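You operate a simulated robot arm through the tools that you are given. There is no shell and no other tool. Be economical: measure what you need, move in short steps, check, and stop when the job is done.

Carry out the task below with a simulated robot arm. There is one attempt and no reset: what you move stays moved.

## Task
Shut the yellow press guard. Switch the red fan switch on. Close the cream drawer. Close the green cup lid. Put the 15 mm spacer from the clear stretch of the work table on the front of the work bench and the 25 mm spacer on the gap between the rigs on the work table. Pull the blue cup lid open. The order is free. The yellow press guard goes anticlockwise seen from above, to its stop.
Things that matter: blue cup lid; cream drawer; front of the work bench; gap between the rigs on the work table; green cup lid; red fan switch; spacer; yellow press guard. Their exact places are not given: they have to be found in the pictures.

Only the result counts: the job must be done as asked and must still hold three seconds after the hand-in. Knocking over, shifting, dropping, spilling or breaking anything else fails it. Lids that push on must go on centred and level and be pressed home; caps that screw on are set level and turned clockwise until they are tight.

## Robot
A 7-joint arm with a two-finger parallel gripper on a trunk, on a base that drives. Base frame: it is fixed to the floor where the robot stands at the start and does not move with it; the origin is under the middle of the robot, x ahead of it, y to its left, z up; the surface under the hand at the start is at about z = 0.86. Readings come in m, rad, newtons and seconds.
Its first joint turns from -2.897 to 2.897 rad. Places, roughly: blue cup lid [0, 6.6, 1]; cream drawer [0.3, 6.3, 0.7]; front of the work bench (34x13 cm) [-5.68, 0.98, 0.86]; gap between the rigs on the work table [-3.7, 1, 0.8]; green cup lid [-0.2, 6.5, 1.2]; red fan switch [0.1, -1.7, 1]; spacer [-2.75, 1, 0.75]; yellow press guard [0.8, 0, 1]. Payload 3.43 kg.
Tool frame: the origin (TCP) lies between the finger pads and is the grasp point; the fingertips stand 0.03 m ahead of it; z points along the fingers, y is the line along which they close. Largest opening 0.094 m; finger width 0.028, thickness 0.01; the body of the gripper, 0.05 by 0.096 m, starts 0.055 m behind the TCP.
Orientation is that of the tool frame in the base frame, as a unit quaternion [x, y, z, w]. With the fingers straight down and closing along the base's y, the tool's x points along the base's -x, its y along +y and its z along -z.

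## Interface
- The arm moves only by the tool nudge_tool. Its argument "series" is a list of rows, each an object of numbers (a shift or turn left out is 0, a gripper value left out holds the last): "grip": the finger opening in cm, from 0 to 9.4; "x", "y", "z": the shift along the tool's x, y, z in units of 50 mm (1.0 is 50 mm); "ax", "ay", "az": the turn, a rotation vector about the tool's x, y, z in units of 4 degrees (1.0 is 4 degrees). In form: [{"grip": .., "x": .., "y": .., "z": .., "ax": .., "ay": .., "az": ..}, ...]. A call has 1 to 12 rows; each row shifts and turns the commanded pose from where the row before left it, along the tool's axes as they then stand. A call with a number of a shift or a turn outside -1 to 1 is refused whole. A row lasts 0.2 s, in which the tool goes at most 0.05 m and 0.15 rad; a call with a longer step from one row to the next is refused whole, and so is a gripper value outside its range. A pose out of reach is approached as far as the arm can. The call stops where the force on the tool passes 40 N (or 10 N more than at its start, if that is more) or the arm is blocked; 0.2 s more then pass. Each finger travels about 0.045 m/s and halts on what it meets, pressing with about 39 N; the grip force reading is that of the motor and also rises with nothing between the fingers. The clock runs only during rows and for 0.2 s after the last one: add rows that do not move to give the fingers time. It gives the time, the measured TCP pose, the force on the tool (base axes), the opening and the grip force at its end, in the units of the frame above (readings bear some noise), with the torque about the TCP (base axes, N m) and any sound that the robot's microphone picked up, and new pictures: "show" is both (left out), scene, wrist or none.
- Cameras (640 x 400 px; columns grow to the right, rows downward): "scene" is now at [0.4867, 0.165, 1.2115]; the picture's right is [-0.67, -0.74, 0.00], its down [-0.26, 0.24, -0.94] and it looks along [0.69, -0.63, -0.35] (base axes); focal length 224 px, centre (320, 200). "wrist" rides on the gripper at [0.076, 0.014, -0.102] in the tool frame; the picture's right is [-0.18, 0.98, 0.00], its down [-0.75, -0.14, -0.64] and it looks along [-0.63, -0.12, 0.77] (tool axes); focal length 243 px, centre (320, 200).
- lift_body(by): slides the trunk up (or, below 0, down) by that many m; the arm and the scene camera ride with it, the base frame stays. It gives what a move gives, with no picture.
- steer(legs): drives the robot by 1 to 6 legs, each [ahead, left, turn to the left] in m, m and rad, along the robot's own axes; the way and the turn of a leg run together, so that a leg with both is an arc; at most 1.5 m and 3.142 rad a leg. The arm and the cameras ride along, it lands a little off, and it stops where it bumps. It gives what a move gives, and a new picture of the scene camera.
- head_to(pan, tilt): turns the head with the scene camera to pan (to the left, within 1.798 rad either way) and tilt (down, from -0.506 to 1.204), counted from straight ahead of the robot. It gives what a move gives, and a new picture of the scene camera.
- pixel_to_xyz(camera, pixels): for up to 12 pixels [column, row] of the newest picture of that camera ("zoom" is the newest enlarged one), the place [x, y, z] in the base frame of the surface seen there, good to about 0.003 m, but the place of the scene camera against the robot may be out by one fixed shift of up to 0.025 m in any direction. No time passes.
- inspect(camera, box): a new picture of the part [left, top, right, bottom] of that camera's present view, enlarged. No time passes.
- sign_off(): hands the job in; it is judged then, once.

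Keep the steps short. Do not move on a guess: measure, check each grasp and each placing, and mend mistakes. In all there are 110 turns and 260 pictures (those below and enlarged ones count). Leave the gripper open and the arm clear of the work at the hand-in unless told otherwise, and finish with a single line.

The tools are called after "Call:" by a JSON object that holds its "method" and its "body". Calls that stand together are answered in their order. nudge_tool: Moves the arm, as the interface text tells. Its arguments: {"type":"object","properties":{"series":{"type":"array","items":{"type":"object","properties":{"grip":{"type":"number"},"x":{"type":"number"},"y":{"type":"number"},"z":{"type":"number"},"ax":{"type":"number"},"ay":{"type":"number"},"az":{"type":"number"}}}},"show":{"type":"string","enum":["both","scene","wrist","none"]}},"required":["series"]} The other tools are called the same way: lift_body (by) slides the trunk up or down; steer (legs) drives the base; head_to (pan, tilt) turns the head that bears the scene camera; pixel_to_xyz (camera, pixels) gives the place of the surface under pixels of a picture; inspect (camera, box) takes an enlarged picture of a part of a camera's view; sign_off () hands the job in.

At the start:

```text
clock: 0.0
position: [0.6904, -0.0945, 1.1233]
orientation: [0.0, 1.0, 0.0, 0.0]
ft_force: [-0.7, 0.6, -0.2]
ft_torque: [-0.03, -0.01, 0.0]
finger_gap: 0.0937
finger_force: 0.0
trunk travel left (down, up): [-0.275, 0.215]
robot x, y, heading: [-0.0024, -0.0034, -0.001]
head pan, tilt: [-0.74, 0.356]
```

scene: 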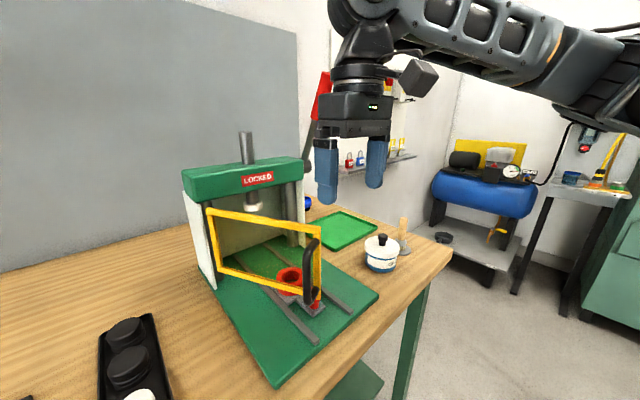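
wrist: 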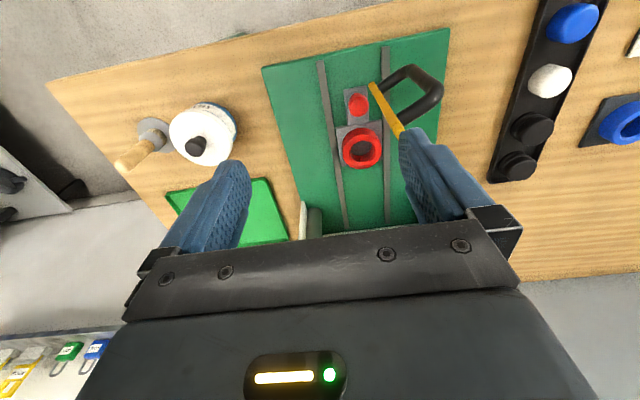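

The press with its yellow guard is ahead, standing partly open. I'll measure the guard's frame and handle and take an enlarged view.

Call:
{"method": "inspect", "body": {"camera": "scene", "box": [160, 120, 400, 270]}}

Call:
{"method": "pixel_to_xyz", "body": {"camera": "scene", "pixels": [[210, 211], [215, 268], [319, 231], [315, 240], [309, 270], [306, 298], [318, 297], [190, 190], [302, 180], [275, 387], [377, 293], [380, 255]]}}

Call:
{"method": "pixel_to_xyz", "body": {"camera": "wrist", "pixels": [[412, 70], [435, 90], [405, 125], [374, 90], [385, 110], [358, 105], [360, 148], [265, 70], [448, 30], [205, 140], [142, 150]]}}

```text
2.67 times, centred on (280, 195) of scene
```

zoom: 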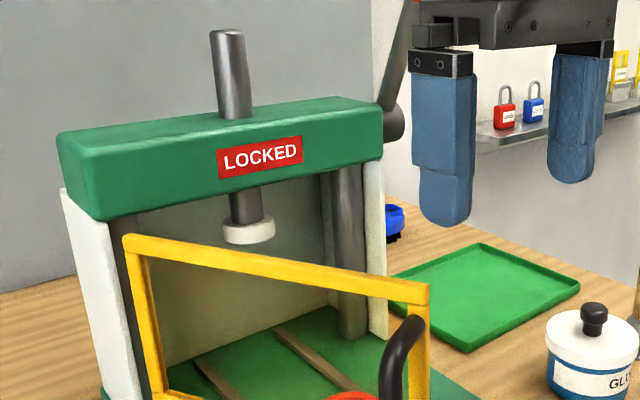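

```text
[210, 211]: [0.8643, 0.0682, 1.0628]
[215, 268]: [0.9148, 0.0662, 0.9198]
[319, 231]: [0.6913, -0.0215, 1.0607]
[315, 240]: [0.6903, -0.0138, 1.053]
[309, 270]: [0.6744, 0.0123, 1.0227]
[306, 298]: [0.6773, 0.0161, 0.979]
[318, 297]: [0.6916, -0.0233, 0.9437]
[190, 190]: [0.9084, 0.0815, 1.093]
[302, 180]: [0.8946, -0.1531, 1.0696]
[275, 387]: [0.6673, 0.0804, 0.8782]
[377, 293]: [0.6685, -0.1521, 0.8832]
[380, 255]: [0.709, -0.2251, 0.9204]
```

```text
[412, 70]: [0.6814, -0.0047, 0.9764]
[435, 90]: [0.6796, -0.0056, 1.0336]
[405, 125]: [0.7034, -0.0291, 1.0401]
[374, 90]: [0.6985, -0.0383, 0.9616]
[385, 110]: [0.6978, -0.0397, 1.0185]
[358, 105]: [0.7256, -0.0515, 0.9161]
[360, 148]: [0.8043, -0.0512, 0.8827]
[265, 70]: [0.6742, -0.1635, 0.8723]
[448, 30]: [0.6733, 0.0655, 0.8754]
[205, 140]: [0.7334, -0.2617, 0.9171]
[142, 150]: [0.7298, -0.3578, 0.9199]
```

The guard hinges at about (0.87, 0.055) and its free end is at about (0.70, -0.037). It needs about 60° anticlockwise. I'll close the fingers, go over to its outer side, and lower behind the top bar.

Call:
{"method": "nudge_tool", "body": {"series": [{"grip": 0, "x": -0.28, "y": 0.9}, {"x": -0.28, "y": 0.9}, {"x": -0.28, "y": 0.85}, {}, {}, {"z": 0.6}, {"z": 0.66}, {}]}}

```text
clock: 1.8
position: [0.7314, 0.0392, 1.0605]
orientation: [0.0, 1.0, 0.0, 0.001]
ft_force: [0.2, 0.7, 0.4]
ft_torque: [0.0, 0.0, -0.02]
finger_gap: 0.0
finger_force: 32.8
trunk travel left (down, up): [-0.275, 0.215]
robot x, y, heading: [0.0002, 0.0059, -0.003]
head pan, tilt: [-0.74, 0.356]
```

scene: 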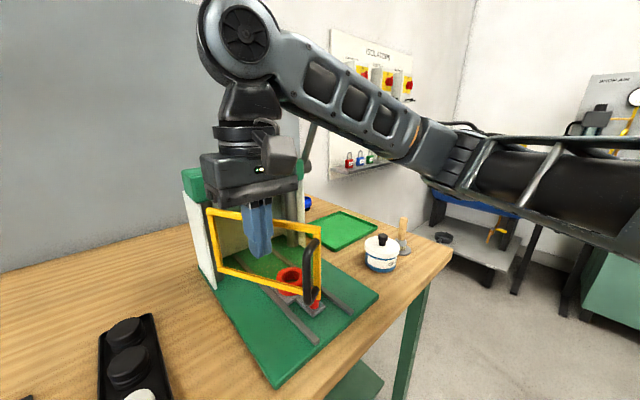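
wrist: 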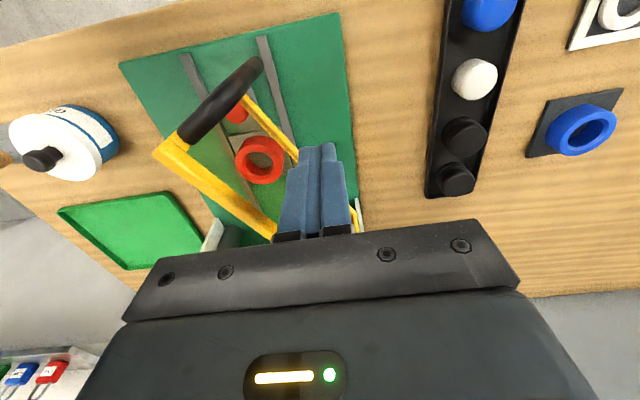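

The fingers are outside the guard. I'll push it along its arc.

Call:
{"method": "nudge_tool", "body": {"series": [{"x": -0.3, "y": -0.54}, {"x": -0.15, "y": -0.31}, {"x": -0.15, "y": -0.31}, {"x": -0.23, "y": -0.25}, {"x": -0.23, "y": -0.25}, {"x": -0.29, "y": -0.19}, {"x": -0.29, "y": -0.19}, {}]}}

```text
clock: 3.6
position: [0.8126, -0.0636, 1.0599]
orientation: [0.0, 1.0, -0.001, 0.0]
ft_force: [-0.1, 0.9, -0.1]
ft_torque: [0.02, 0.01, 0.03]
finger_gap: 0.0001
finger_force: 32.8
trunk travel left (down, up): [-0.275, 0.215]
robot x, y, heading: [0.0017, 0.0002, -0.0]
head pan, tilt: [-0.74, 0.356]
```

scene: 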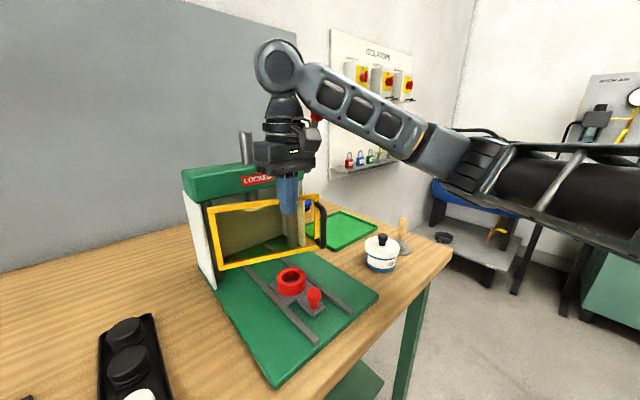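
wrist: 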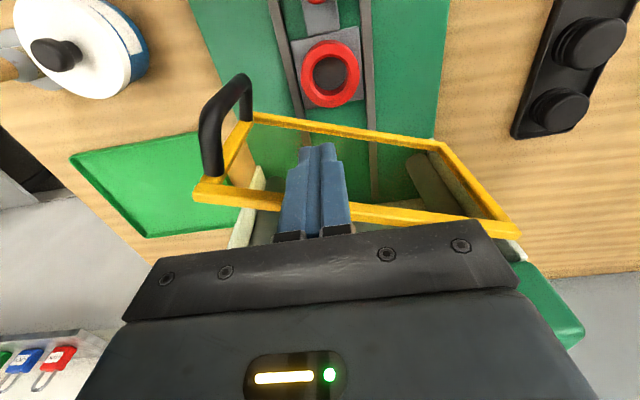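

It is nearly there, with about 15–20° to go. I'll keep pushing until it reaches the stop.

Call:
{"method": "nudge_tool", "body": {"series": [{"x": -0.32, "y": -0.12}, {"x": -0.32, "y": -0.12}, {"x": -0.2}, {"x": -0.2}, {}]}}

```text
clock: 4.8
position: [0.8614, -0.0747, 1.0597]
orientation: [-0.002, 1.0, -0.001, -0.004]
ft_force: [-15.7, 0.2, 3.3]
ft_torque: [-0.12, 0.02, 0.0]
finger_gap: 0.0002
finger_force: 33.1
trunk travel left (down, up): [-0.275, 0.215]
robot x, y, heading: [0.0014, 0.0005, -0.0]
head pan, tilt: [-0.74, 0.356]
stopped in row 5: the force on the tool passed its limit at 42 N (the readings are from after the stop); the commanded pose is now the measured one
```

scene: 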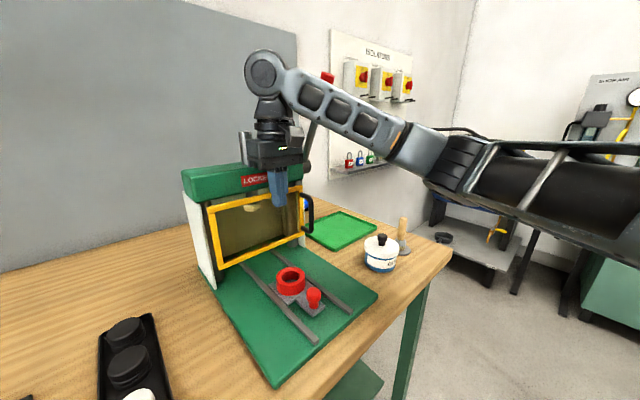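
wrist: 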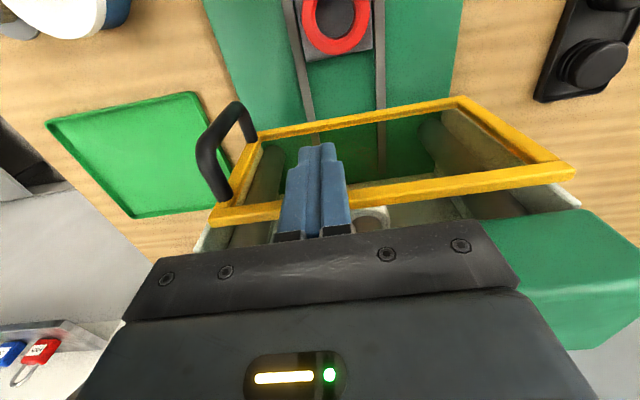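

The force limit tripped. I'll check whether the guard sits parallel with the press front.

Call:
{"method": "pixel_to_xyz", "body": {"camera": "wrist", "pixels": [[220, 215], [275, 212], [400, 194], [540, 174], [510, 250], [600, 240], [210, 245]]}}

Call:
{"method": "inspect", "body": {"camera": "scene", "box": [170, 130, 330, 280]}}

```text
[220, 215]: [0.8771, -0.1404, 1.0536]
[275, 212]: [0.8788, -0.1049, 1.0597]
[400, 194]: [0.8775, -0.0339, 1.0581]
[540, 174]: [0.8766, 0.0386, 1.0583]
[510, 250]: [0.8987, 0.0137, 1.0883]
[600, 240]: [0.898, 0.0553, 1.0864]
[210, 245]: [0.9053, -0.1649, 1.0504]
```

```text
2.67 times, centred on (250, 205) of scene
```

zoom: 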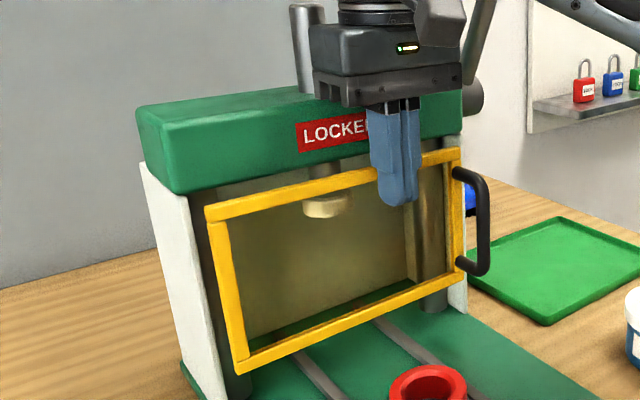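

The guard is closed and parallel at x≈0.877. I'll back off, raise the arm, and look to the right for the red fan switch.

Call:
{"method": "nudge_tool", "body": {"series": [{"x": 0.6}, {"x": 0.8}, {"x": 0.8, "z": -0.8}, {"x": 0.8, "z": -0.8}, {"x": 0.5, "z": -0.8}, {}], "show": "scene"}}

Call:
{"method": "head_to", "body": {"pan": -1.5, "tilt": 0.2}}

Call:
{"method": "head_to", "body": {"pan": 1.5, "tilt": 0.2}}

```text
refused: row 3 steps farther than a row can; nothing moved
```

```text
clock: 5.9
position: [0.8615, -0.0755, 1.0592]
orientation: [-0.002, 1.0, -0.001, -0.004]
ft_force: [-25.6, 0.6, 1.9]
ft_torque: [-0.28, 0.08, -0.03]
finger_gap: 0.0003
finger_force: 32.3
trunk travel left (down, up): [-0.275, 0.215]
robot x, y, heading: [-0.001, -0.0028, 0.0]
head pan, tilt: [-1.499, 0.201]
```

scene: 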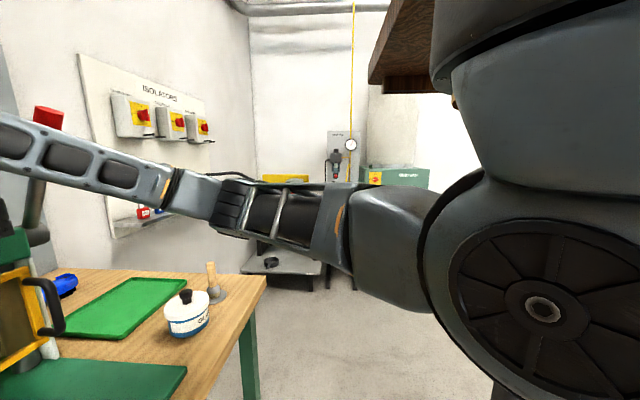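

```text
clock: 8.5
position: [0.862, -0.0737, 1.0604]
orientation: [-0.002, 1.0, 0.0, -0.005]
ft_force: [-32.8, 0.0, -3.0]
ft_torque: [0.2, 0.21, -0.03]
finger_gap: 0.0002
finger_force: 32.8
trunk travel left (down, up): [-0.275, 0.215]
robot x, y, heading: [0.0046, -0.0, -0.001]
head pan, tilt: [1.499, 0.201]
```

scene: 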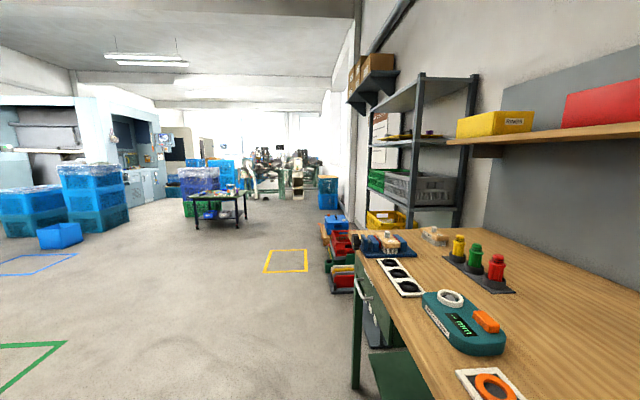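

Row limit is 50 mm in total. I'll retract with shorter rows.

Call:
{"method": "nudge_tool", "body": {"series": [{"x": 0.6}, {"x": 0.8}, {"x": 0.6, "z": -0.6}, {"x": 0.6, "z": -0.6}, {"x": 0.6, "z": -0.6}, {"x": 0.2, "z": -0.8}, {}], "show": "wrist"}}

Call:
{"method": "head_to", "body": {"pan": -0.74, "tilt": 0.2}}

Call:
{"method": "inspect", "body": {"camera": "scene", "box": [170, 30, 640, 324]}}

Call:
{"method": "head_to", "body": {"pan": -1.79, "tilt": 0.2}}

```text
clock: 10.1
position: [0.6931, -0.0755, 1.1909]
orientation: [-0.002, 1.0, 0.0, -0.005]
ft_force: [-0.2, 0.2, -0.2]
ft_torque: [0.01, 0.02, 0.0]
finger_gap: 0.0
finger_force: 33.5
trunk travel left (down, up): [-0.275, 0.215]
robot x, y, heading: [0.0005, -0.0022, -0.005]
head pan, tilt: [1.499, 0.201]
```

wrist: 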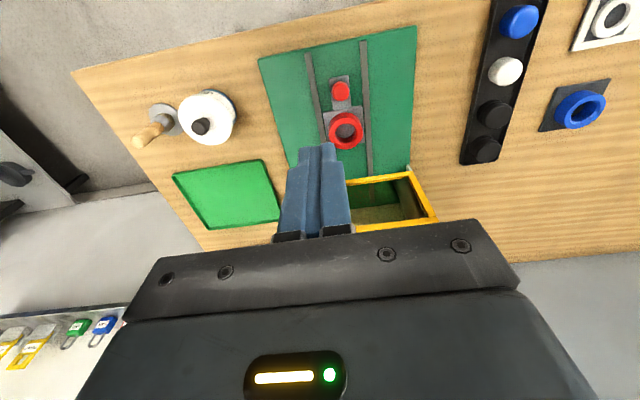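

```text
clock: 12.2
position: [0.6934, -0.0754, 1.1908]
orientation: [-0.002, 1.0, -0.002, -0.003]
ft_force: [0.4, 1.2, 1.3]
ft_torque: [0.02, -0.01, -0.01]
finger_gap: 0.0
finger_force: 33.0
trunk travel left (down, up): [-0.275, 0.215]
robot x, y, heading: [0.0009, 0.0022, -0.002]
head pan, tilt: [-0.74, 0.201]
```

scene: 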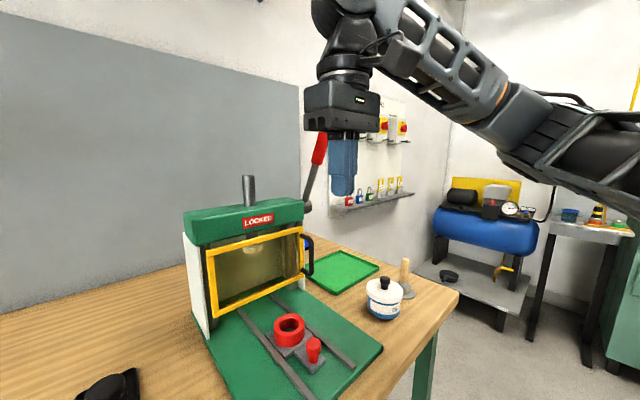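

```text
1.36 times, centred on (405, 177) of scene
```

zoom: 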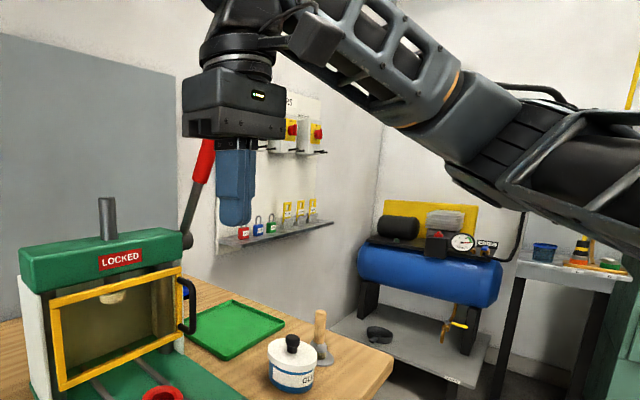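

```text
clock: 13.5
position: [0.6928, -0.0751, 1.19]
orientation: [-0.002, 1.0, -0.002, -0.004]
ft_force: [-0.5, 1.6, -0.6]
ft_torque: [-0.02, 0.0, -0.01]
finger_gap: 0.0
finger_force: 33.0
trunk travel left (down, up): [-0.275, 0.215]
robot x, y, heading: [0.0007, 0.0009, -0.003]
head pan, tilt: [-1.791, 0.201]
```

scene: 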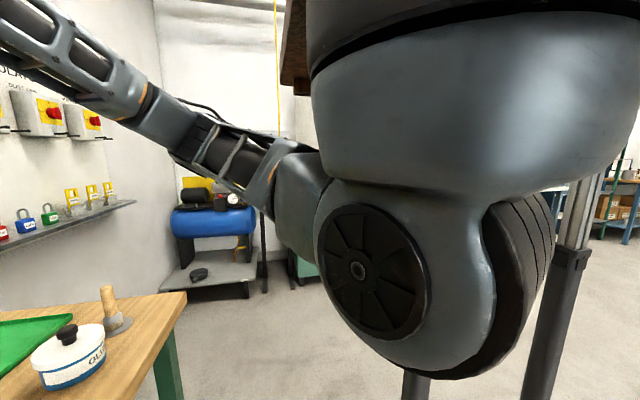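

The guard stays shut. I'll back off, turn right and look at the right-hand wall for the fan switch.

Call:
{"method": "steer", "body": {"legs": [[-0.4, 0, 0], [0, 0, -1.57]]}}

Call:
{"method": "head_to", "body": {"pan": 0.0, "tilt": 0.25}}

```text
clock: 19.8
position: [-0.4674, -0.6953, 1.1899]
orientation: [0.704, 0.71, 0.002, -0.003]
ft_force: [-0.2, -1.2, -0.1]
ft_torque: [-0.02, 0.0, 0.0]
finger_gap: 0.0
finger_force: 33.1
trunk travel left (down, up): [-0.275, 0.215]
robot x, y, heading: [-0.399, 0.0027, -1.567]
head pan, tilt: [-1.791, 0.201]
```

scene: 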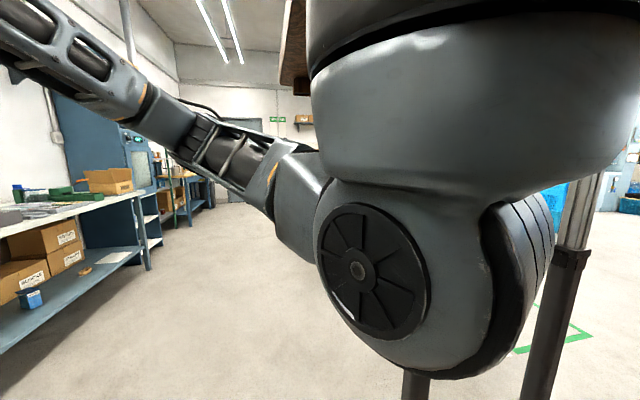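

```text
clock: 21.6
position: [-0.4671, -0.6951, 1.1905]
orientation: [0.703, 0.711, 0.002, -0.003]
ft_force: [0.7, 0.4, -0.6]
ft_torque: [0.0, 0.01, 0.0]
finger_gap: 0.0002
finger_force: 32.8
trunk travel left (down, up): [-0.275, 0.215]
robot x, y, heading: [-0.4007, -0.0003, -1.563]
head pan, tilt: [0.0, 0.25]
```

scene: 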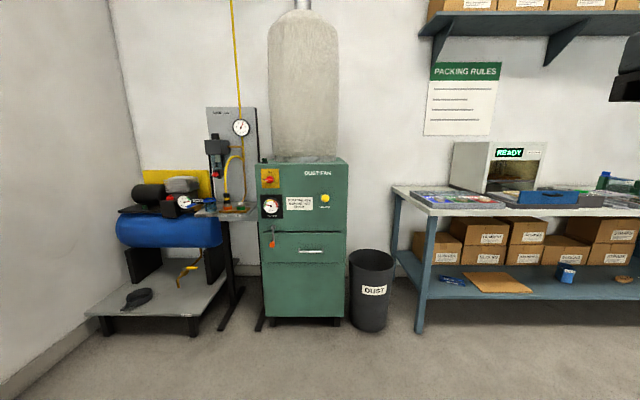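

The green cabinet reads "DUSTY FAN" and has a red switch at (270,180). I'll inspect and measure it.

Call:
{"method": "inspect", "body": {"camera": "scene", "box": [240, 150, 360, 225]}}

Call:
{"method": "pixel_to_xyz", "body": {"camera": "scene", "pixels": [[270, 180], [265, 172], [300, 225], [325, 198], [272, 208], [340, 170], [270, 245], [240, 200], [200, 210], [370, 260]]}}

```text
5.33 times, centred on (300, 188) of scene
```

zoom: 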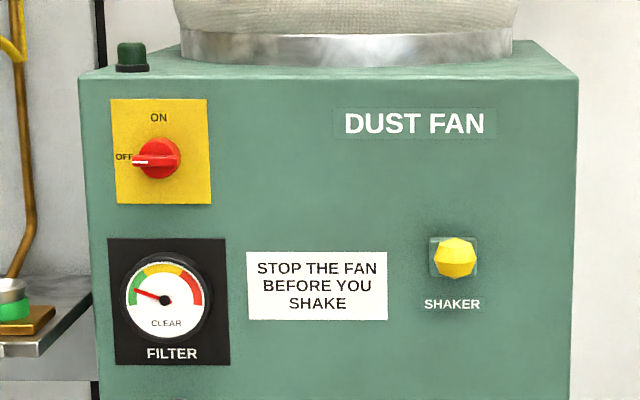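

```text
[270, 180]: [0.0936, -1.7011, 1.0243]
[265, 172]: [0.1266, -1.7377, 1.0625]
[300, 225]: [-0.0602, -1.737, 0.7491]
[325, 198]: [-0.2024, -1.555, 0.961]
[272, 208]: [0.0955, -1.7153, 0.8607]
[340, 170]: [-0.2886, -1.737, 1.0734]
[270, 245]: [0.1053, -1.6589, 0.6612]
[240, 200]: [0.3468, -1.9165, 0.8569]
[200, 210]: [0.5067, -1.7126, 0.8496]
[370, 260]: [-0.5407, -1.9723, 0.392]
```

The knob points to OFF (left), and ON is up, so it needs 90° clockwise. In open space first, I'll tip the tool forward to horizontal and open the gripper.

Call:
{"method": "nudge_tool", "body": {"series": [{"grip": 9.4, "ay": -1}, {"ay": -1}, {"ay": -1}, {"ay": -1}, {"ay": -1}, {"ay": -1}, {"ay": -1}, {"ay": -1}, {"ay": -1}, {"ay": -1}, {"ay": -1}, {"ay": -1}], "show": "none"}}

Call:
{"method": "nudge_tool", "body": {"series": [{"ay": -1}, {"ay": -1}, {"ay": -1}, {"ay": -1}, {"ay": -1}, {"ay": -1}, {"ay": -1}, {"ay": -1}, {"ay": -1}, {"ay": -1}, {"ay": -0.5}, {}], "show": "scene"}}

```text
clock: 24.2
position: [-0.468, -0.6943, 1.1892]
orientation: [0.644, 0.65, -0.285, 0.286]
ft_force: [-0.3, 0.3, 0.3]
ft_torque: [0.0, 0.03, 0.0]
finger_gap: 0.0941
finger_force: 0.1
trunk travel left (down, up): [-0.275, 0.215]
robot x, y, heading: [-0.3978, 0.0, -1.564]
head pan, tilt: [0.0, 0.25]
```

```text
clock: 26.8
position: [-0.4976, -0.7759, 1.2347]
orientation: [0.499, 0.504, -0.496, 0.501]
ft_force: [-0.7, 0.7, -0.9]
ft_torque: [0.03, -0.03, -0.01]
finger_gap: 0.0937
finger_force: 0.1
out of reach, approached as far as the arm can: row 1, 2, 3, 4, 5, 6, 7, 8, 9, 10
trunk travel left (down, up): [-0.275, 0.215]
robot x, y, heading: [-0.3973, 0.0008, -1.566]
head pan, tilt: [0.0, 0.25]
```

scene: 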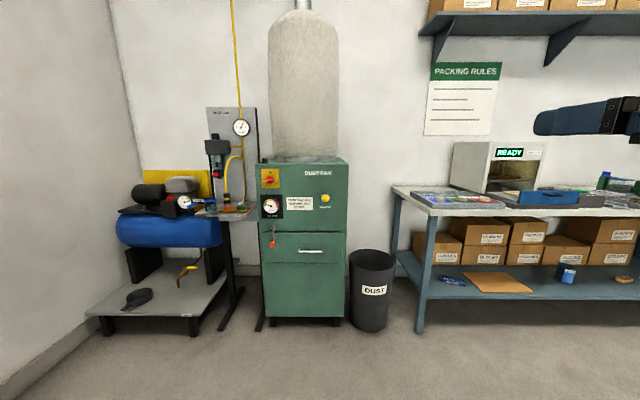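

The tool is horizontal and 0.78 m ahead of the robot. I'll drive forward, then left with the arm high, to bring the tool in front of the switch.

Call:
{"method": "steer", "body": {"legs": [[0.62, 0, 0], [0, 0.583, 0]]}}

Call:
{"method": "lift_body", "body": {"by": -0.21}}

Call:
{"method": "nudge_tool", "body": {"series": [{}]}}

```text
clock: 33.2
position: [0.0967, -1.3878, 1.2346]
orientation: [0.497, 0.506, -0.495, 0.502]
ft_force: [0.5, 0.5, -0.7]
ft_torque: [0.0, -0.02, 0.01]
finger_gap: 0.094
finger_force: 0.0
trunk travel left (down, up): [-0.275, 0.215]
robot x, y, heading: [0.1919, -0.6068, -1.556]
head pan, tilt: [0.0, 0.25]
```

scene: 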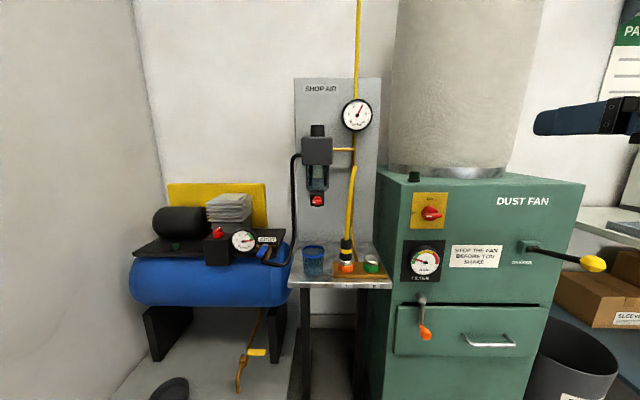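

```text
clock: 35.4
position: [0.0972, -1.3852, 1.0243]
orientation: [0.497, 0.506, -0.494, 0.503]
ft_force: [0.2, 0.3, -0.3]
ft_torque: [0.0, 0.01, 0.02]
finger_gap: 0.0942
finger_force: 0.1
trunk travel left (down, up): [-0.065, 0.425]
robot x, y, heading: [0.192, -0.6117, -1.554]
head pan, tilt: [0.0, 0.25]
```

```text
clock: 35.8
position: [0.0969, -1.3859, 1.0244]
orientation: [0.496, 0.506, -0.494, 0.503]
ft_force: [-0.7, 0.0, 0.0]
ft_torque: [0.0, 0.01, -0.01]
finger_gap: 0.094
finger_force: 0.2
trunk travel left (down, up): [-0.065, 0.425]
robot x, y, heading: [0.1936, -0.6115, -1.555]
head pan, tilt: [0.0, 0.25]
```

scene: 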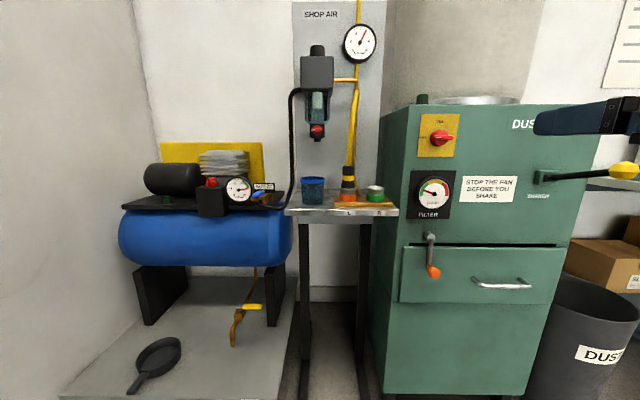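
wrist: 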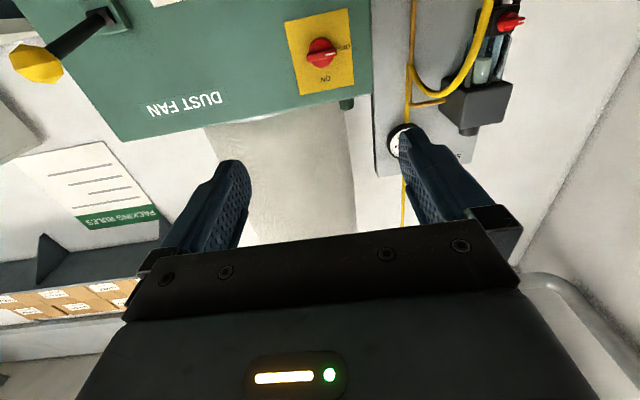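

I'll take a close look at the knob in the wrist view and measure it.

Call:
{"method": "inspect", "body": {"camera": "wrist", "box": [270, 0, 370, 100]}}

Call:
{"method": "pixel_to_xyz", "body": {"camera": "wrist", "pixels": [[320, 53], [316, 54], [332, 48], [309, 50], [322, 67], [322, 38], [296, 60], [345, 80], [60, 65], [30, 60], [347, 105]]}}

Call:
{"method": "pixel_to_xyz", "body": {"camera": "scene", "pixels": [[441, 137], [436, 140], [426, 118], [455, 118], [430, 150]]}}

```text
4.00 times, centred on (320, 50) of wrist
```

zoom: 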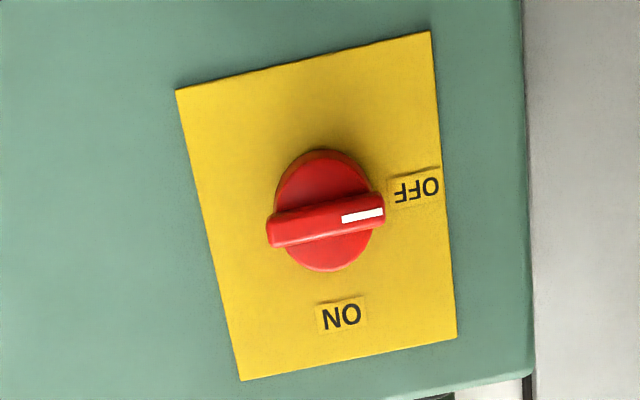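

```text
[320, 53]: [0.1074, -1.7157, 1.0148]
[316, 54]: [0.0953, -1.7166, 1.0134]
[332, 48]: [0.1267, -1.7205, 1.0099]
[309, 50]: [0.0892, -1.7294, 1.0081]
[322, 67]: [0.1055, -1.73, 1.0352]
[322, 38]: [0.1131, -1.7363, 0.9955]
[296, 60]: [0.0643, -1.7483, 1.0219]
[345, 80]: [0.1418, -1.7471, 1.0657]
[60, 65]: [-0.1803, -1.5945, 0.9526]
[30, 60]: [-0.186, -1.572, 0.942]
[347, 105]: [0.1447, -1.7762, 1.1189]
```

```text
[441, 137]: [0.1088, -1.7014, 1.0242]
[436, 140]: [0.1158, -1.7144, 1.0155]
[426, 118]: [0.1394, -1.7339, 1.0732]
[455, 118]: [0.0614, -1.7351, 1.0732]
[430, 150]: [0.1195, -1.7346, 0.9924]
```

The knob's bar is at about (0.106, -1.716, 1.014), lying horizontal. I'll pre-roll the tool 90° anticlockwise so the fingers close vertically on the bar. The clockwise turn will then bring the wrist back.

Call:
{"method": "nudge_tool", "body": {"series": [{"ax": 0.27}, {"az": -1}, {"az": -1}, {"az": -1}, {"az": -1}, {"az": -1}, {"az": -1}, {"az": -1}, {"az": -1}, {"az": -1}, {"az": -1}, {"az": -1}], "show": "none"}}

Call:
{"method": "nudge_tool", "body": {"series": [{"az": -1}, {"az": -1}, {"az": -1}, {"az": -1}, {"az": -1}, {"az": -1}, {"az": -1}, {"az": -1}, {"az": -1}, {"az": -1}, {"az": -1}, {"az": -0.5}]}}

```text
clock: 38.4
position: [0.0965, -1.387, 1.0248]
orientation: [0.277, 0.654, -0.648, 0.274]
ft_force: [0.4, 0.7, 0.0]
ft_torque: [0.04, -0.02, -0.01]
finger_gap: 0.0942
finger_force: 0.1
trunk travel left (down, up): [-0.065, 0.425]
robot x, y, heading: [0.1902, -0.6112, -1.557]
head pan, tilt: [0.0, 0.25]
```

```text
clock: 41.0
position: [0.097, -1.3874, 1.0251]
orientation: [0.0, 0.71, -0.704, -0.002]
ft_force: [0.4, 0.1, 0.3]
ft_torque: [0.01, -0.03, -0.03]
finger_gap: 0.0939
finger_force: 0.1
trunk travel left (down, up): [-0.065, 0.425]
robot x, y, heading: [0.1917, -0.6077, -1.558]
head pan, tilt: [0.0, 0.25]
```

scene: 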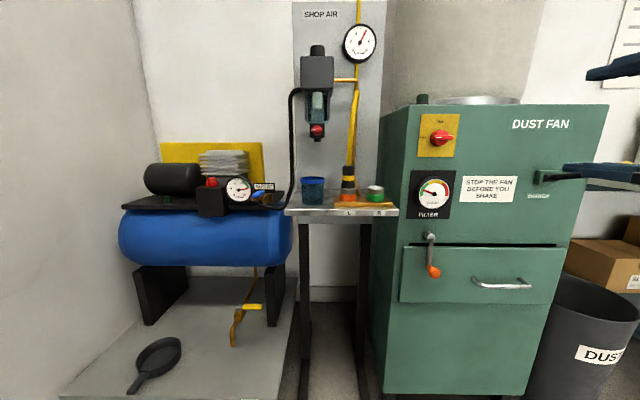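
wrist: 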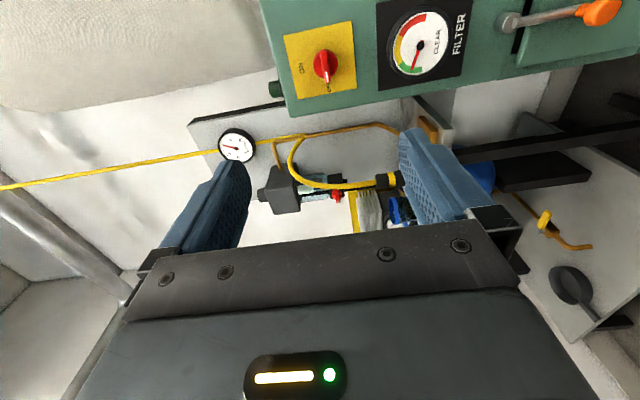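

Call:
{"method": "inspect", "body": {"camera": "wrist", "box": [275, 15, 375, 115]}}

Call:
{"method": "pixel_to_xyz", "body": {"camera": "wrist", "pixels": [[323, 57], [326, 70], [325, 82], [315, 68], [336, 66], [285, 37], [352, 22], [294, 98], [355, 86]]}}

```text
4.00 times, centred on (325, 65) of wrist
```

zoom: 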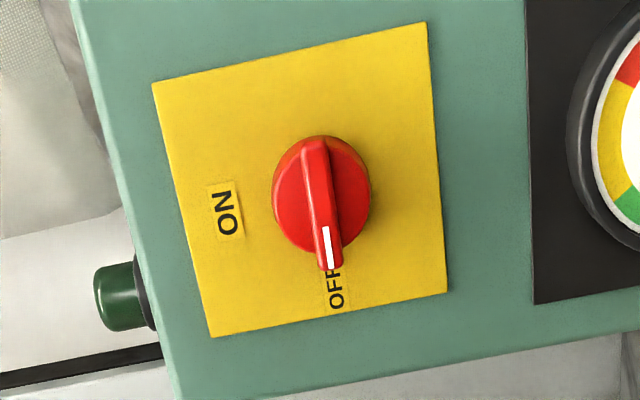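

```text
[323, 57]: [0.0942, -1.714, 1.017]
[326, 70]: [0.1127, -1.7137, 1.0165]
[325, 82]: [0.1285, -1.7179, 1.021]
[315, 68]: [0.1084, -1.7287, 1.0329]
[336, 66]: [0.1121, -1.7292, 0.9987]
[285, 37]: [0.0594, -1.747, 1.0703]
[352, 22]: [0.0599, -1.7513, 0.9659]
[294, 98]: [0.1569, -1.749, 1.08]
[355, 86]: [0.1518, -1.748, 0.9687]
```

Bar centre is about (0.109, -1.714, 1.017). That is too far to reach from here, so I'll drive forward 0.22 m and check again.

Call:
{"method": "steer", "body": {"legs": [[0.22, 0.0, 0]]}}

Call:
{"method": "nudge_tool", "body": {"series": [{}], "show": "wrist"}}

```text
clock: 42.7
position: [0.0993, -1.6071, 1.0248]
orientation: [0.001, 0.71, -0.704, -0.002]
ft_force: [-0.2, 0.3, -0.4]
ft_torque: [-0.03, 0.0, 0.03]
finger_gap: 0.0941
finger_force: 0.1
trunk travel left (down, up): [-0.065, 0.425]
robot x, y, heading: [0.1947, -0.8256, -1.558]
head pan, tilt: [0.0, 0.25]
```

scene: 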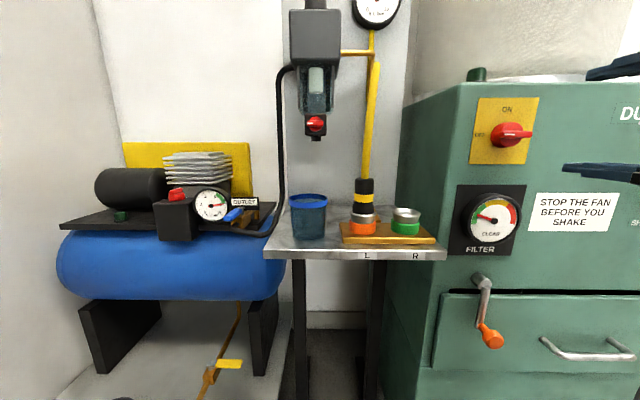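

```text
clock: 43.1
position: [0.1002, -1.6069, 1.0256]
orientation: [0.0, 0.71, -0.704, -0.001]
ft_force: [-0.1, -0.2, 0.7]
ft_torque: [0.0, -0.02, -0.01]
finger_gap: 0.0938
finger_force: 0.0
trunk travel left (down, up): [-0.065, 0.425]
robot x, y, heading: [0.1933, -0.8298, -1.558]
head pan, tilt: [0.0, 0.25]
```

wrist: 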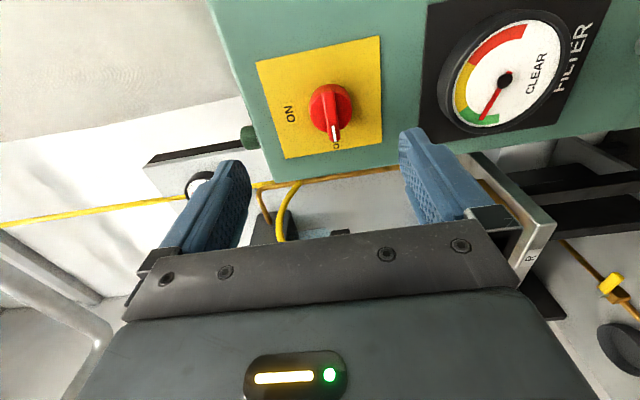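

Call:
{"method": "pixel_to_xyz", "body": {"camera": "wrist", "pixels": [[328, 90], [332, 108], [336, 140], [317, 110], [347, 103], [327, 86], [270, 64], [375, 42], [287, 155], [380, 143]]}}

```text
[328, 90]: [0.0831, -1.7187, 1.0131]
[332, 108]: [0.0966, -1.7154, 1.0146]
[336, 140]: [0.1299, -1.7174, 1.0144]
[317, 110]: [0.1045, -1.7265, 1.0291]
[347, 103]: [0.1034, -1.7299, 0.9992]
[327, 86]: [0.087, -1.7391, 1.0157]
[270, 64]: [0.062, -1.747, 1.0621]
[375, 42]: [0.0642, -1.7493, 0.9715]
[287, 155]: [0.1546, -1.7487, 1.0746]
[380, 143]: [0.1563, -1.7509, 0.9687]
```

I'll align on the knob centre (0.107, 1.0145), narrow the fingers to 4 cm and advance until the tips reach y≈-1.724.

Call:
{"method": "nudge_tool", "body": {"series": [{"grip": 4, "x": -0.14, "y": 0.22}, {}, {}, {"z": 0.6}, {"z": 0.5}, {"z": 0.3}, {"z": 0.2}, {"z": 0.14}, {}]}}

```text
clock: 45.1
position: [0.1044, -1.6973, 1.0156]
orientation: [0.0, 0.709, -0.705, -0.001]
ft_force: [-0.1, 9.6, -2.3]
ft_torque: [-0.14, -0.01, 0.02]
finger_gap: 0.0392
finger_force: 0.0
out of reach, approached as far as the arm can: row 1
trunk travel left (down, up): [-0.065, 0.425]
robot x, y, heading: [0.1949, -0.8297, -1.561]
head pan, tilt: [0.0, 0.25]
```

scene: 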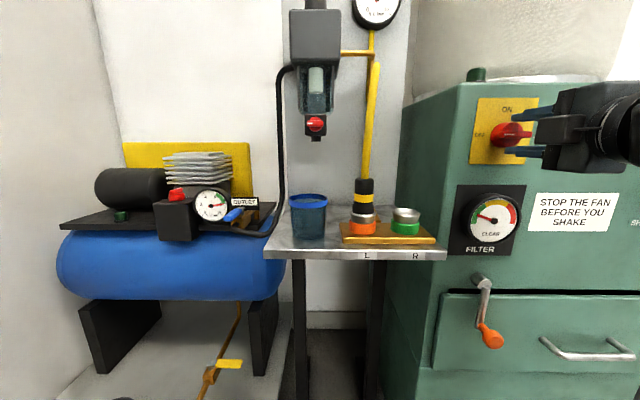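
wrist: 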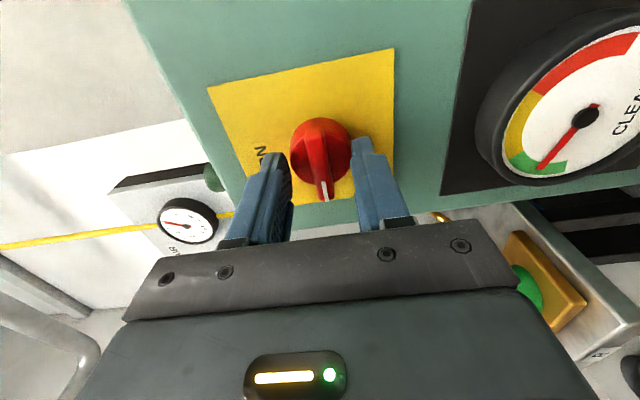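

The tips touch the disc face lightly at 9.6 N. I'll close on the bar.

Call:
{"method": "nudge_tool", "body": {"series": [{"z": -0.04}, {"grip": 0}, {}, {}, {}], "show": "wrist"}}

```text
clock: 46.3
position: [0.1057, -1.696, 1.0152]
orientation: [0.0, 0.709, -0.705, -0.001]
ft_force: [0.3, -6.7, 5.0]
ft_torque: [-0.43, -0.04, 0.09]
finger_gap: 0.011
finger_force: 44.6
trunk travel left (down, up): [-0.065, 0.425]
robot x, y, heading: [0.1959, -0.8299, -1.558]
head pan, tilt: [0.0, 0.25]
```

wrist: 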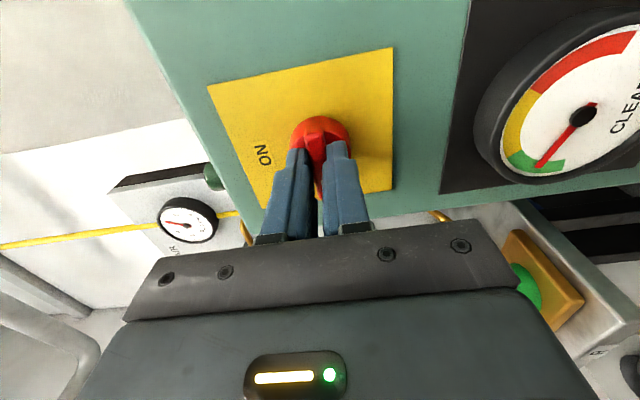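

The bar is gripped with an 11 mm gap. I'll turn clockwise, which is positive about the tool z.

Call:
{"method": "nudge_tool", "body": {"series": [{"az": 1}, {"az": 1}, {"az": 1}, {"az": 1}, {"az": 1}, {"az": 1}, {"az": 1}, {"az": 1}, {"az": 1}, {"az": 1}, {"az": 1}, {"az": 1}], "show": "wrist"}}

```text
clock: 48.9
position: [0.1053, -1.6965, 1.014]
orientation: [0.289, 0.649, -0.643, 0.286]
ft_force: [7.0, 5.4, -4.2]
ft_torque: [-0.97, 0.03, 0.77]
finger_gap: 0.0107
finger_force: 44.5
trunk travel left (down, up): [-0.065, 0.425]
robot x, y, heading: [0.1942, -0.8287, -1.555]
head pan, tilt: [0.0, 0.25]
```

wrist: 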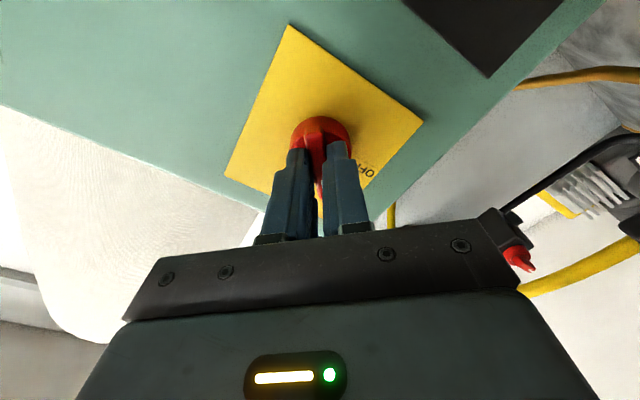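

It turns with the knob. I'll continue to 90°.

Call:
{"method": "nudge_tool", "body": {"series": [{"az": 1}, {"az": 1}, {"az": 1}, {"az": 1}, {"az": 1}, {"az": 1}, {"az": 1}, {"az": 1}, {"az": 1}, {"az": 1}, {"az": 0.7}, {}], "show": "wrist"}}

```text
clock: 51.3
position: [0.1071, -1.6958, 1.0149]
orientation: [0.501, 0.505, -0.498, 0.496]
ft_force: [3.3, 5.3, -6.3]
ft_torque: [-0.9, -0.01, -0.15]
finger_gap: 0.011
finger_force: 44.8
trunk travel left (down, up): [-0.065, 0.425]
robot x, y, heading: [0.1961, -0.829, -1.559]
head pan, tilt: [0.0, 0.25]
stopped in row 11: the force on the tool passed its limit at 40 N (the readings are from after the stop); the commanded pose is now the measured one
```

wrist: 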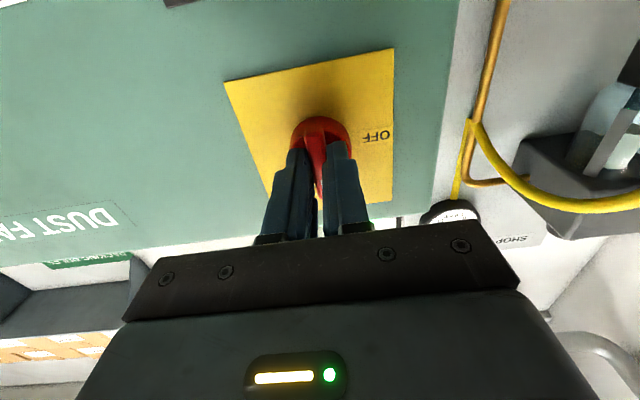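

It reached 90° at the stop. I'll open, back out along the tool axis, and look.

Call:
{"method": "nudge_tool", "body": {"series": [{"grip": 5}, {}, {}, {"z": -0.5}, {"z": -0.7}, {"z": -0.8}, {}]}}

Call:
{"method": "inspect", "body": {"camera": "scene", "box": [450, 80, 610, 180]}}

```text
clock: 52.9
position: [0.1011, -1.6091, 1.0177]
orientation: [0.501, 0.504, -0.499, 0.496]
ft_force: [0.0, -0.2, -0.2]
ft_torque: [0.01, 0.0, 0.03]
finger_gap: 0.05
finger_force: 0.0
out of reach, approached as far as the arm can: row 6
trunk travel left (down, up): [-0.065, 0.425]
robot x, y, heading: [0.1943, -0.8274, -1.557]
head pan, tilt: [0.0, 0.25]
```

scene: 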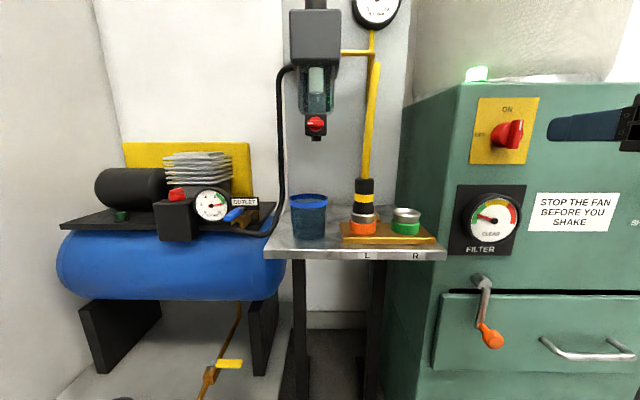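
wrist: 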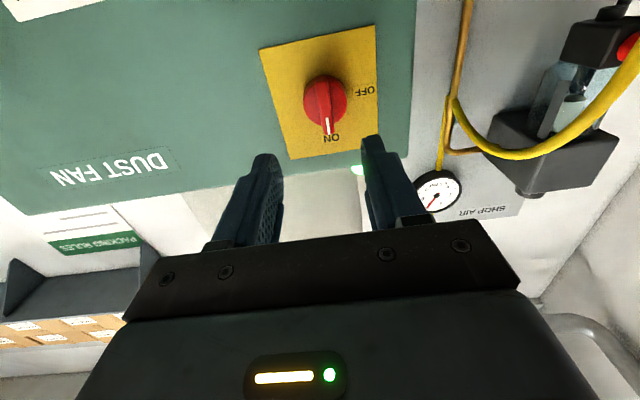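

```text
4.00 times, centred on (530, 130) of scene
```

zoom: 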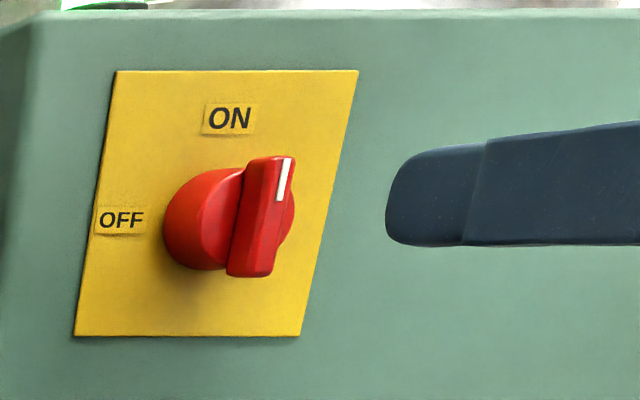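

The pointer is at ON and the green lamp is lit. Next come the spacers, toward -x. I'll back off, raise the trunk, turn to face -x and look.

Call:
{"method": "steer", "body": {"legs": [[-0.75, 0, 0]]}}

Call:
{"method": "lift_body", "body": {"by": 0.21}}

Call:
{"method": "steer", "body": {"legs": [[0, 0, -1.5], [0.6, 0, -0.085]]}}

Call:
{"method": "head_to", "body": {"pan": -0.5, "tilt": 0.2}}

```text
clock: 56.9
position: [0.0915, -0.8631, 1.0176]
orientation: [0.5, 0.505, -0.498, 0.497]
ft_force: [0.5, -0.1, 0.4]
ft_torque: [0.0, 0.0, 0.0]
finger_gap: 0.0499
finger_force: 0.0
trunk travel left (down, up): [-0.065, 0.425]
robot x, y, heading: [0.1857, -0.0817, -1.561]
head pan, tilt: [0.0, 0.25]
```

scene: 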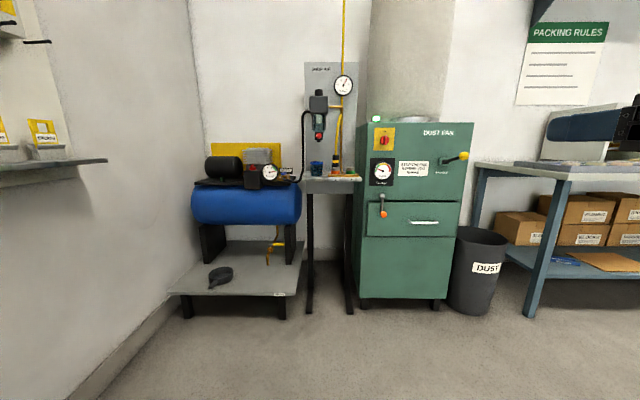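

```text
clock: 59.1
position: [0.0923, -0.8619, 1.2284]
orientation: [0.5, 0.506, -0.497, 0.497]
ft_force: [-0.5, -0.4, 0.6]
ft_torque: [0.03, 0.01, 0.02]
finger_gap: 0.0499
finger_force: 0.0
trunk travel left (down, up): [-0.275, 0.215]
robot x, y, heading: [0.1826, -0.0839, -1.55]
head pan, tilt: [0.0, 0.25]
```

```text
clock: 66.2
position: [-1.1905, -0.0142, 1.2272]
orientation: [0.711, 0.001, -0.703, -0.004]
ft_force: [0.0, 0.1, -0.5]
ft_torque: [-0.01, -0.01, 0.01]
finger_gap: 0.0497
finger_force: 0.0
trunk travel left (down, up): [-0.275, 0.215]
robot x, y, heading: [-0.4066, -0.1109, -3.133]
head pan, tilt: [0.0, 0.25]
```

scene: 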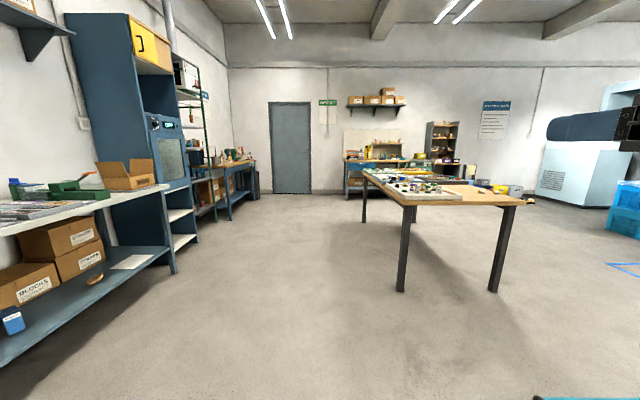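

```text
clock: 67.1
position: [-1.189, -0.0143, 1.2285]
orientation: [0.711, 0.001, -0.703, -0.004]
ft_force: [0.1, 0.3, -0.1]
ft_torque: [0.01, 0.0, -0.04]
finger_gap: 0.05
finger_force: 0.2
trunk travel left (down, up): [-0.275, 0.215]
robot x, y, heading: [-0.4103, -0.1117, -3.131]
head pan, tilt: [-0.499, 0.201]
```

scene: 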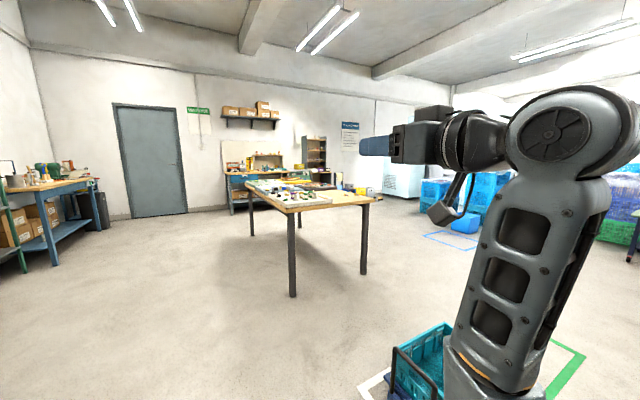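

The long work table is ahead, with the work bench behind it against the wall. I'll measure its corners.

Call:
{"method": "pixel_to_xyz", "body": {"camera": "scene", "pixels": [[291, 212], [375, 201], [245, 184], [335, 187], [291, 290], [362, 268], [400, 370], [460, 225], [252, 235], [440, 340]]}}

Call:
{"method": "inspect", "body": {"camera": "scene", "box": [210, 120, 390, 232]}}

```text
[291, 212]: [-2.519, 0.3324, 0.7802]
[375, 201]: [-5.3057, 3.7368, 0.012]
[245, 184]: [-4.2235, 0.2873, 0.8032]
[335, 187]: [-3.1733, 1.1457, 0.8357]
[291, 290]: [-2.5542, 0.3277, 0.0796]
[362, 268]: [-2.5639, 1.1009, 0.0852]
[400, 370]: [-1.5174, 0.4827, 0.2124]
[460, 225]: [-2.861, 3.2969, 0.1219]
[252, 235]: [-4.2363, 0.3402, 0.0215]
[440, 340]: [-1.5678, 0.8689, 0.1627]
```

```text
3.56 times, centred on (300, 176) of scene
```

zoom: 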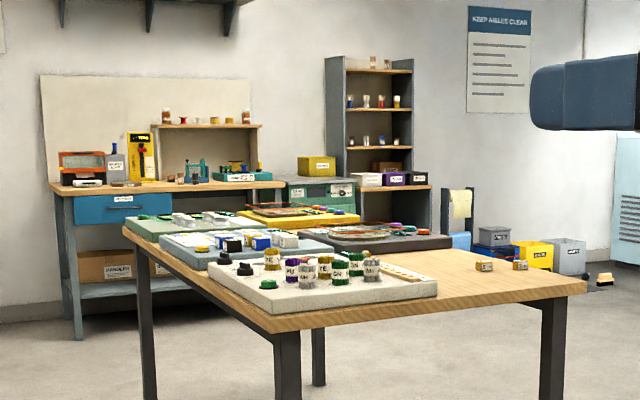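

The two labelled spacers sit on the near right corner of the table. A blue basket stands on the floor near (-1.5, 0.7), so I'll look at the free way around it.

Call:
{"method": "head_to", "body": {"pan": -1.25, "tilt": 0.45}}

Call:
{"method": "inspect", "body": {"camera": "scene", "box": [0, 0, 640, 400]}}

Call:
{"method": "head_to", "body": {"pan": -1.79, "tilt": 0.45}}

```text
clock: 68.2
position: [-1.19, -0.0137, 1.2276]
orientation: [0.711, 0.001, -0.703, -0.004]
ft_force: [-0.2, -0.5, 0.6]
ft_torque: [0.03, 0.02, 0.02]
finger_gap: 0.0498
finger_force: 0.1
trunk travel left (down, up): [-0.275, 0.215]
robot x, y, heading: [-0.4078, -0.1132, -3.137]
head pan, tilt: [-1.25, 0.45]
```

scene: 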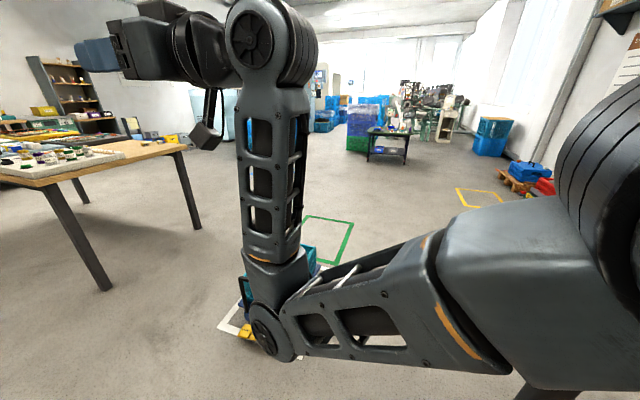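

```text
1.00 times, centred on (320, 200) of scene (not enlarged: the box is as wide or as high as the picture)
```

zoom: 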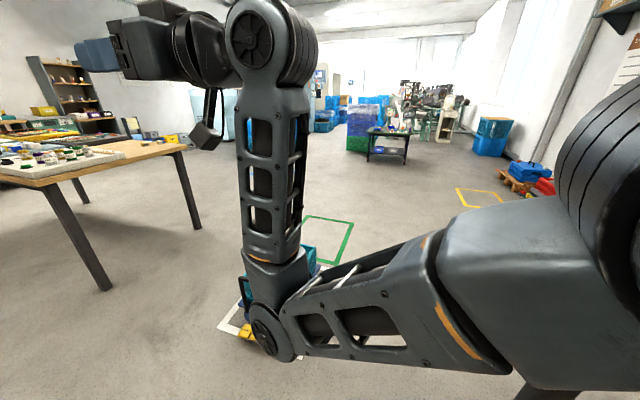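

```text
clock: 69.2
position: [-1.1892, -0.013, 1.2283]
orientation: [0.71, 0.0, -0.704, -0.004]
ft_force: [-0.3, 1.1, -0.9]
ft_torque: [-0.01, 0.01, -0.01]
finger_gap: 0.0497
finger_force: 0.1
trunk travel left (down, up): [-0.275, 0.215]
robot x, y, heading: [-0.4116, -0.1146, -3.135]
head pan, tilt: [-1.791, 0.45]
```

scene: 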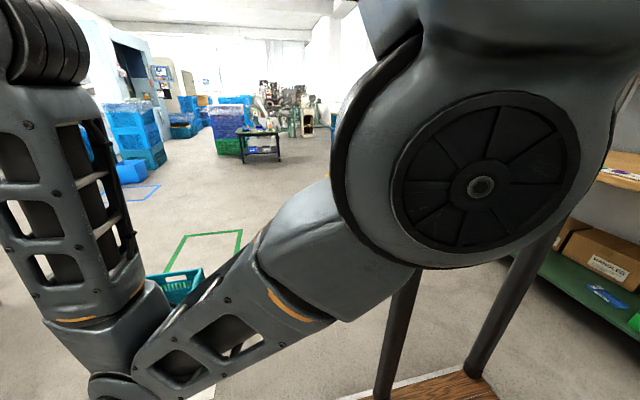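

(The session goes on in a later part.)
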